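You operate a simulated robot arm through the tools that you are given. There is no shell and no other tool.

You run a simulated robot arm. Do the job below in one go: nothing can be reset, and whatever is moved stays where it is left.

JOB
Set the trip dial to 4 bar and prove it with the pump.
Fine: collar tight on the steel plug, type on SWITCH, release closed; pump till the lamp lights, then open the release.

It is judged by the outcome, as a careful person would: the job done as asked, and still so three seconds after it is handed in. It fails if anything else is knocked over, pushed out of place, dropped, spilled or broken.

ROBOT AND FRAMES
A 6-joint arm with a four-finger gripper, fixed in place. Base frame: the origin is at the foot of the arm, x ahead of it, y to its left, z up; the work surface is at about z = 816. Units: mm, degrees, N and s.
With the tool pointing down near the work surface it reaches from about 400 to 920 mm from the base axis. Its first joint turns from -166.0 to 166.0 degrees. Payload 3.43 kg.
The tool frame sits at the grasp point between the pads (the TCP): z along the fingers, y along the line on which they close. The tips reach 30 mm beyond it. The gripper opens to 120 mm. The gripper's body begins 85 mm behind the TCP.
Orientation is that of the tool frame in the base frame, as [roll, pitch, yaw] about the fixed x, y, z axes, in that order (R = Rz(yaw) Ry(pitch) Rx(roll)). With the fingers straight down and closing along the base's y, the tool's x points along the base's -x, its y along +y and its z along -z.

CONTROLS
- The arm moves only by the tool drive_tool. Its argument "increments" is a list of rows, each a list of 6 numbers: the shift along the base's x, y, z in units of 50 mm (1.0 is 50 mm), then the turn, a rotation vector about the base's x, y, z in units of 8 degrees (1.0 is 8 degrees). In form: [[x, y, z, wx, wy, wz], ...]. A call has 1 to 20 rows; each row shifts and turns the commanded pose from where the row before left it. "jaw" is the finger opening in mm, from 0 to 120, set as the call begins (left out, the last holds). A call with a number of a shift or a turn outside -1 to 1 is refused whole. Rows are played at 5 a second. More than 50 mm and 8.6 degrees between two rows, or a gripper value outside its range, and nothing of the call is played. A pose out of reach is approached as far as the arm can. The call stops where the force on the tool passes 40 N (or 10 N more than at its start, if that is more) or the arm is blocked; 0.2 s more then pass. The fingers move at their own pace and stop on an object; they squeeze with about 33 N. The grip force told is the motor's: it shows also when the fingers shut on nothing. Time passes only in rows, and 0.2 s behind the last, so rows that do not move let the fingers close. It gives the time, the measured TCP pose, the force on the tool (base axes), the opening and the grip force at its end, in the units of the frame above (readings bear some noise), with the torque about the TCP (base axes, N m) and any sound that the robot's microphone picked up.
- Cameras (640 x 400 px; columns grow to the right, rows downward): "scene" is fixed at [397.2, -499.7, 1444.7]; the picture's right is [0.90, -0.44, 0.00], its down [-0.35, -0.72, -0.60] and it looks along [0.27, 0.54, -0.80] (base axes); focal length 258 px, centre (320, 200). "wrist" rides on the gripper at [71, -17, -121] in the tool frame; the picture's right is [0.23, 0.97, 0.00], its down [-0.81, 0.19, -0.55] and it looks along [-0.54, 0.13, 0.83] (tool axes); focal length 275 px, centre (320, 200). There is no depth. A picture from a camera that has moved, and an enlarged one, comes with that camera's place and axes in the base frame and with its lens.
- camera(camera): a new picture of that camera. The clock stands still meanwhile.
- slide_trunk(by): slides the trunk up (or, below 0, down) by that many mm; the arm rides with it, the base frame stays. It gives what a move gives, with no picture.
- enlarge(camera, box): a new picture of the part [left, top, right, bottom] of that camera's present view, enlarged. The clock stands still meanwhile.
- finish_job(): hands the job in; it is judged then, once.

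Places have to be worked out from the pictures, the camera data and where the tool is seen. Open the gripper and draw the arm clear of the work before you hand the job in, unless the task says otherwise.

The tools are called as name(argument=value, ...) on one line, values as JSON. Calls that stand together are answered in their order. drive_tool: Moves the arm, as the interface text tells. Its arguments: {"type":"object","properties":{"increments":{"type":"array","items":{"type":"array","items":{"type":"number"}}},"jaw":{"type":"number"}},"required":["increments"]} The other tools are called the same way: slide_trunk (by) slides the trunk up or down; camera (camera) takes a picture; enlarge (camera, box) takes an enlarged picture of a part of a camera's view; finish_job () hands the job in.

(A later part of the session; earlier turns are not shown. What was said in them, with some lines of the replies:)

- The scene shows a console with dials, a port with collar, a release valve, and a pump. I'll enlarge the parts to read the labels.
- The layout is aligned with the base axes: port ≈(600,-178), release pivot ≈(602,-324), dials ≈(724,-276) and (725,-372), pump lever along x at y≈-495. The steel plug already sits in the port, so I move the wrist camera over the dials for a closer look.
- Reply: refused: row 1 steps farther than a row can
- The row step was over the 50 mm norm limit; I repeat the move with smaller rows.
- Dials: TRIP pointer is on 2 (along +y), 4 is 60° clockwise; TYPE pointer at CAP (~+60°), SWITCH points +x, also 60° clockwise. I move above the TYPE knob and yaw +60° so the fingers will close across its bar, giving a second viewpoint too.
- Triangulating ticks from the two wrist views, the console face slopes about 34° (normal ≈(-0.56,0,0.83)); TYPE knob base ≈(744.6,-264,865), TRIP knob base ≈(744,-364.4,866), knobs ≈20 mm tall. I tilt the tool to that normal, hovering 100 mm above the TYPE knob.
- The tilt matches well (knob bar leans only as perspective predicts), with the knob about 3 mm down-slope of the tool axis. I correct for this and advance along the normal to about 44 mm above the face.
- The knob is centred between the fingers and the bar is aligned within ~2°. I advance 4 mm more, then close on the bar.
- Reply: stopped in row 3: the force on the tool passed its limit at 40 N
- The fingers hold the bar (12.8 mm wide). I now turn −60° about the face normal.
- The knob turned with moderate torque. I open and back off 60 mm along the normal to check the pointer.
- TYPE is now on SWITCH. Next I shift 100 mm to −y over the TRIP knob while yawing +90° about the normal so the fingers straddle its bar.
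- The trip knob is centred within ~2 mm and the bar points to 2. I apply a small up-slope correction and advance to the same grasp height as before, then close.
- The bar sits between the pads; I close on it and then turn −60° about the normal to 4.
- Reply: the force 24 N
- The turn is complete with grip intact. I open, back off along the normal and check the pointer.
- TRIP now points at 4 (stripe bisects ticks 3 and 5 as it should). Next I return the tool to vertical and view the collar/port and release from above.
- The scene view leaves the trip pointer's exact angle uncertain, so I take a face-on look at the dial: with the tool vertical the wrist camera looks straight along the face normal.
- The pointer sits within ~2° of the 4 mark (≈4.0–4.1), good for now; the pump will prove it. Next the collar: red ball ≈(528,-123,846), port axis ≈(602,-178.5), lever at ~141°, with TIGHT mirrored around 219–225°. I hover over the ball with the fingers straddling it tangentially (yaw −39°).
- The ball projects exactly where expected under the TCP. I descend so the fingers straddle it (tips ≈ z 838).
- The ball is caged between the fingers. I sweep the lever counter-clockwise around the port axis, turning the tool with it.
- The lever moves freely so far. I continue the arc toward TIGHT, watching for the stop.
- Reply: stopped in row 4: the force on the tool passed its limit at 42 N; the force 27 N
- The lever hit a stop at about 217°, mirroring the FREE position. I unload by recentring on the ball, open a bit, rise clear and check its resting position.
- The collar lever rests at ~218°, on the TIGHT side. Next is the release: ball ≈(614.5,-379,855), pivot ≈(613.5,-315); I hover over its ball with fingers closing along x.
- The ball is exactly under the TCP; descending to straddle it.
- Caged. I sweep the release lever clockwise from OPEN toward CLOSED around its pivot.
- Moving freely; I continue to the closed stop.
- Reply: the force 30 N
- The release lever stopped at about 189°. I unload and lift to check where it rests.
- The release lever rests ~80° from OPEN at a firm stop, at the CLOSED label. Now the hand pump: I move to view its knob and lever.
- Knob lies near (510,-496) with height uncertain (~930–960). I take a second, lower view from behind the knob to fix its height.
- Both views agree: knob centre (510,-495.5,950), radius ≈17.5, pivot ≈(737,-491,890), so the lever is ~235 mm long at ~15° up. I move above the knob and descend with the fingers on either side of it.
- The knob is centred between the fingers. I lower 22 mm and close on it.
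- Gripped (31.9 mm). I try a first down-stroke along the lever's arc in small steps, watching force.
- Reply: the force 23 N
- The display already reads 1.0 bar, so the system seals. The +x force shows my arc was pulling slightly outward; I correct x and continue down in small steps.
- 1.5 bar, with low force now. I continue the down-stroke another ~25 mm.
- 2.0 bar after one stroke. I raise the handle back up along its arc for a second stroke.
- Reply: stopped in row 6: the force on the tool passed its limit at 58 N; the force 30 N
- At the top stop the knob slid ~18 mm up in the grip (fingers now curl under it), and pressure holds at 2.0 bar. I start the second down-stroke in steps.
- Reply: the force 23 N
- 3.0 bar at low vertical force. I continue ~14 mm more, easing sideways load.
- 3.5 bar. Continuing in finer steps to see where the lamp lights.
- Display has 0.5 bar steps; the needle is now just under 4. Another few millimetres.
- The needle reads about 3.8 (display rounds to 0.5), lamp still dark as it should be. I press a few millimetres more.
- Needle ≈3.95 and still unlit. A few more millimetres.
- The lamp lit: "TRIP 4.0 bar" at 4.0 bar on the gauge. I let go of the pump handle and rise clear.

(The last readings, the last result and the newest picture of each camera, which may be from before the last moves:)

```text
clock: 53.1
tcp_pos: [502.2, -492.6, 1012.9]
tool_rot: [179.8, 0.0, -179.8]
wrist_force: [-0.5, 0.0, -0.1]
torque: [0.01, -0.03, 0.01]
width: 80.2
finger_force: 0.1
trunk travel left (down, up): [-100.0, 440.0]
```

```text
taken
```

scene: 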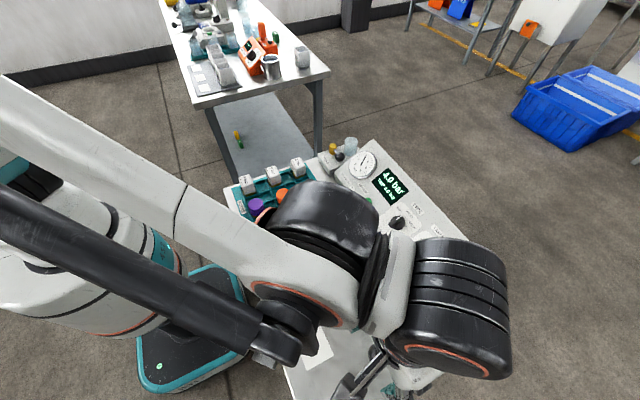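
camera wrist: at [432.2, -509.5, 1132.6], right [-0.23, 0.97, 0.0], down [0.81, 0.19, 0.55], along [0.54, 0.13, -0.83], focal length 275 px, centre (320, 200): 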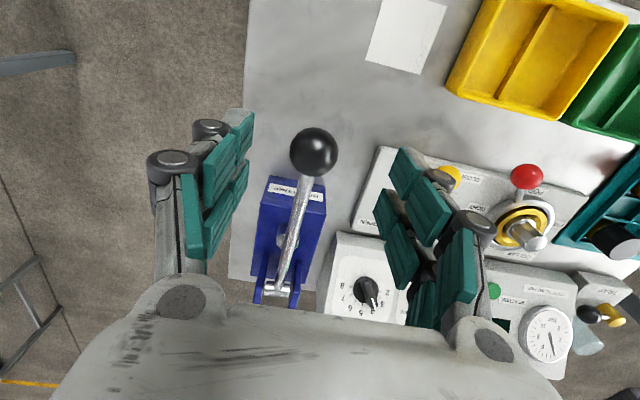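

The handle sprang back to its rest position. Now I go over the release ball (≈(550,-322)) to open it, fingers straddling it tangentially.

drive_tool(increments=[[0.19, 0.68, 0, 0, 0, 0], [0.19, 0.68, 0, 0, 0, 0.3], [0.19, 0.68, -0.35, 0, 0, 0.3], [0.19, 0.68, -0.35, 0, 0, 0.3], [0.19, 0.68, -0.35, 0, 0, 0.3], [0, 0, 0, 0, 0, 0]], jaw=48)

camera(camera="wrist")

```text
clock: 54.5
tcp_pos: [548.5, -325.1, 961.1]
tool_rot: [179.8, -0.1, -170.2]
wrist_force: [0.8, 0.8, 1.2]
torque: [-0.01, -0.01, 0.01]
width: 47.9
finger_force: 0.1
trunk travel left (down, up): [-100.0, 440.0]
```

```text
taken
camera wrist: at [482.5, -352.8, 1080.3], right [-0.39, 0.92, 0.0], down [0.77, 0.32, 0.55], along [0.51, 0.22, -0.83], focal length 275 px, centre (320, 200)
```

wrist: 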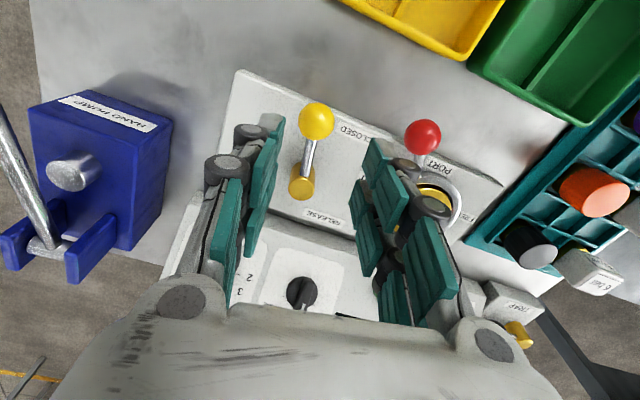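

Centred over the ball; I descend and then sweep the lever counter-clockwise back to OPEN.

drive_tool(increments=[[0, 0, -0.445, 0, 0, 0], [0, 0, -0.445, 0, 0, 0], [0, 0, -0.445, 0, 0, 0], [0, 0, -0.445, 0, 0, 0], [0, 0, 0, 0, 0, 0]], jaw=48)

drive_tool(increments=[[0.0334, -0.1681, 0, 0, 0, 0.9375], [0.055, -0.1623, 0, 0, 0, 0.9375], [0.0758, -0.1537, 0, 0, 0, 0.9375], [0.0951, -0.1425, 0, 0, 0, 0.9375], [0.1131, -0.1288, 0, 0, 0, 0.9375], [0.1288, -0.1131, 0, 0, 0, 0.9375]])

camera(camera="wrist")

camera(camera="scene")

```text
clock: 55.7
tcp_pos: [549.6, -325.4, 869.5]
tool_rot: [179.7, 0.0, -170.2]
wrist_force: [-0.1, -0.9, -0.6]
torque: [-0.01, 0.0, 0.0]
width: 48.1
finger_force: 0.1
trunk travel left (down, up): [-100.0, 440.0]
```

```text
clock: 57.1
tcp_pos: [575.1, -370.6, 869.7]
tool_rot: [179.8, -0.1, -125.2]
wrist_force: [0.2, 0.4, 0.5]
torque: [-0.01, 0.02, 0.03]
width: 48.4
finger_force: 0.0
trunk travel left (down, up): [-100.0, 440.0]
```

```text
taken
camera wrist: at [549.0, -437.0, 989.8], right [-0.93, 0.37, 0.0], down [0.31, 0.77, 0.55], along [0.2, 0.51, -0.83], focal length 275 px, centre (320, 200)
```

wrist: 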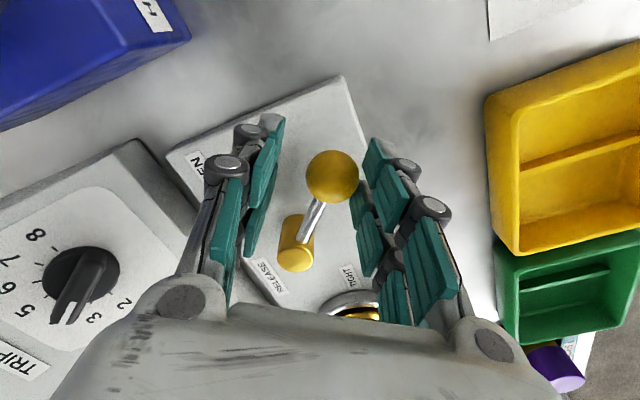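

```text
taken
```

scene: 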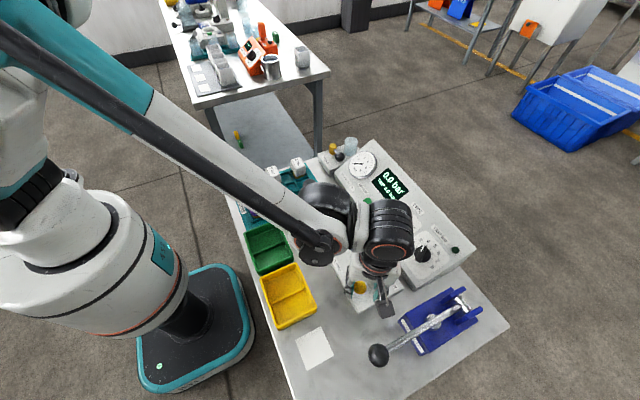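

Pressure has already dropped to 0.0 bar. I continue the lever to its OPEN stop.

drive_tool(increments=[[0.1425, -0.0951, 0, 0, 0, 0.9375], [0.1537, -0.0758, 0, 0, 0, 0.9375], [0.1623, -0.055, 0, 0, 0, 0.9375], [0.1681, -0.0334, 0, 0, 0, 0.9375], [0.171, -0.0113, 0, 0, 0, 0.9375], [0.171, 0.0113, 0, 0, 0, 0.9375]])

camera(camera="wrist")

```text
clock: 58.5
tcp_pos: [623.0, -381.0, 869.9]
tool_rot: [179.8, -0.2, -80.2]
wrist_force: [-0.7, -1.2, 0.5]
torque: [0.03, 0.03, 0.01]
width: 48.5
finger_force: 0.1
trunk travel left (down, up): [-100.0, 440.0]
```

```text
taken
camera wrist: at [653.3, -447.9, 990.5], right [-0.92, -0.39, 0.0], down [-0.33, 0.77, 0.55], along [-0.22, 0.51, -0.83], focal length 275 px, centre (320, 200)
```

wrist: 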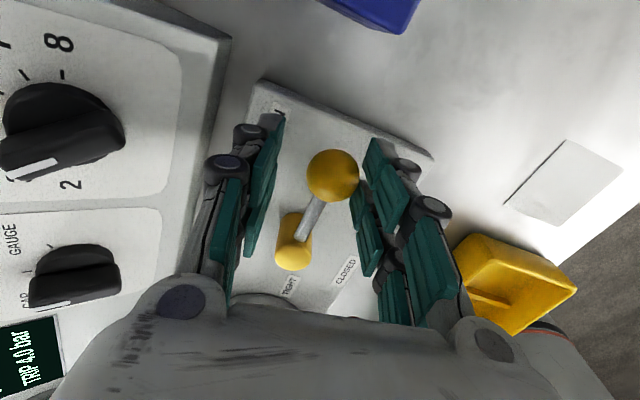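

The lever is nearly back to where it began; I nudge a little further until the stop is felt.

drive_tool(increments=[[0.08, 0, 0, 0, 0, 0], [0, 0, 0, 0, 0, 0]])

drive_tool(increments=[[0.06, 0.01, 0, 0, 0, 0], [0, 0, 0, 0, 0, 0]])

```text
clock: 59.1
tcp_pos: [625.3, -381.4, 871.2]
tool_rot: [179.7, -0.2, -80.1]
wrist_force: [-9.9, 1.0, -2.7]
torque: [0.09, 0.12, -0.07]
width: 52.5
finger_force: 3.8
trunk travel left (down, up): [-100.0, 440.0]
```

```text
clock: 59.7
tcp_pos: [629.7, -381.9, 870.9]
tool_rot: [179.7, -0.1, -80.4]
wrist_force: [-17.7, 0.6, -6.5]
torque: [0.03, 0.25, -0.02]
width: 56.5
finger_force: 7.5
trunk travel left (down, up): [-100.0, 440.0]
```

The stop is felt (force rises, fingers yield). I recentre on the ball, open, and lift straight up.

drive_tool(increments=[[-0.13, 0, 0, 0, 0, 0], [-0.12, 0, 0, 0, 0, 0], [0, 0, 0.5, 0, 0, 0], [0, 0, 0.8, 0, 0, 0], [0, 0, 0.9, 0, 0, 0], [0, 0, 0.9, 0, 0, 0], [0, 0, 0.9, 0, 0, 0], [0, 0, 0, 0, 0, 0]], jaw=66)

camera(camera="wrist")

camera(camera="scene")

```text
clock: 61.5
tcp_pos: [616.0, -380.4, 1070.8]
tool_rot: [179.8, -0.1, -80.3]
wrist_force: [-0.5, 0.2, -0.5]
torque: [-0.01, 0.01, -0.02]
width: 65.9
finger_force: 0.1
trunk travel left (down, up): [-100.0, 440.0]
```

```text
taken
camera wrist: at [646.3, -447.5, 1190.2], right [-0.92, -0.39, 0.0], down [-0.32, 0.77, 0.55], along [-0.22, 0.51, -0.83], focal length 275 px, centre (320, 200)
```

wrist: 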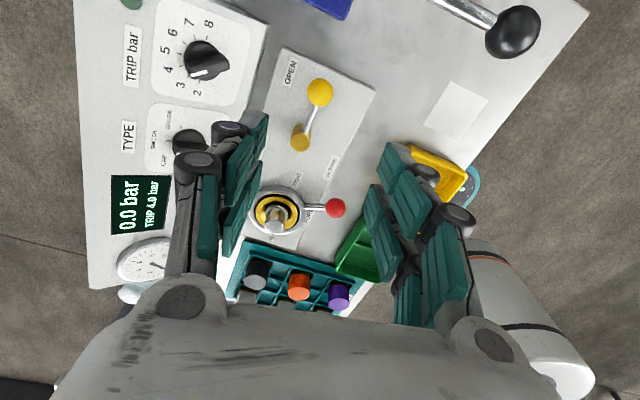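

```text
taken
```

scene: 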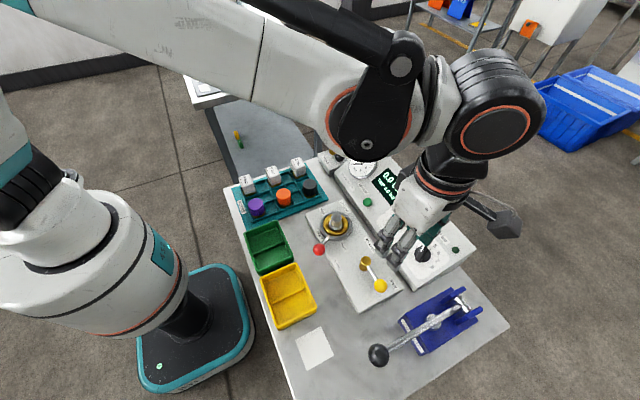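

Display reads 0.0 bar, TRIP 4.0 bar, and the release is at OPEN. I draw the arm back and up, clear of the work, for a final check.

drive_tool(increments=[[-0.3, 0.5, 0.5, 0, 0, 0], [-0.3, 0.6, 0.5, 0, 0, 0], [-0.3, 0.7, 0.3, 0, 0, 0], [-0.3, 0.7, 0, 0, 0, 0], [-0.3, 0.7, 0, 0, 0, 0], [-0.3, 0.7, 0, 0, 0, 0], [0, 0.7, 0, 0, 0, 0], [0, 0.7, 0, 0, 0, 0], [0, 0, 0, 0, 0, 0]], jaw=120)

camera(camera="scene")

enlarge(camera="scene", box=[300, 140, 480, 300])

```text
clock: 63.5
tcp_pos: [525.9, -116.0, 1138.3]
tool_rot: [179.9, -0.2, -80.2]
wrist_force: [0.5, 0.8, 0.5]
torque: [-0.01, -0.04, -0.01]
width: 120.0
finger_force: 0.0
trunk travel left (down, up): [-100.0, 440.0]
```

```text
taken
```

scene: 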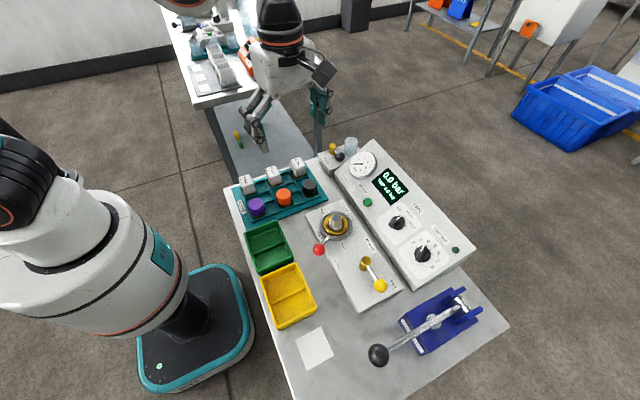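

```text
2.50 times, centred on (390, 220) of scene
camera zoom: at [397.2, -499.7, 1444.7], right [0.9, -0.44, 0.0], down [-0.35, -0.72, -0.6], along [0.27, 0.54, -0.8], focal length 644 px, centre (145, 150)
```

zoom: 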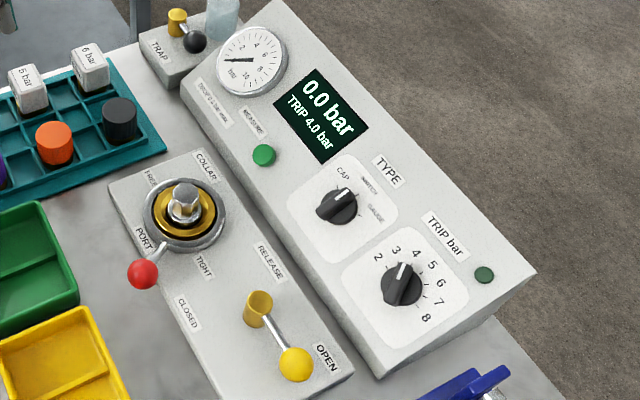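

The final view shows the trip dial at 4, type on SWITCH, collar tight, release open, 0.0 bar with TRIP 4.0 bar recorded, and everything else in place. The gripper is open and clear, so I hand the job in.

finish_job()

```text
The job is handed in.
```

The trip dial is set to 4 bar and proved with the pump. The lamp lit with the gauge needle at about 4 bar, and the display recorded "TRIP 4.0 bar".

- **Dials:** in a close-up the trip pointer sat within about 2° of the 4 mark (30° per bar). The type dial is on SWITCH.
- **Collar:** I turned the lever to its stop on the TIGHT side with the steel plug in place. It took about 40 N at the handle.
- **Release for the test:** the lever came up against a firm stop about 80° from OPEN, at the CLOSED label, and the pressure held while pumping.
- **Pump:** it took two strokes. The handle returned to its rest position when I let go.
- **Release afterwards:** it is back at its OPEN stop, and the display reads 0.0 bar.

In the final view, everything else is where it was. The gripper is open and the arm is clear of the work.
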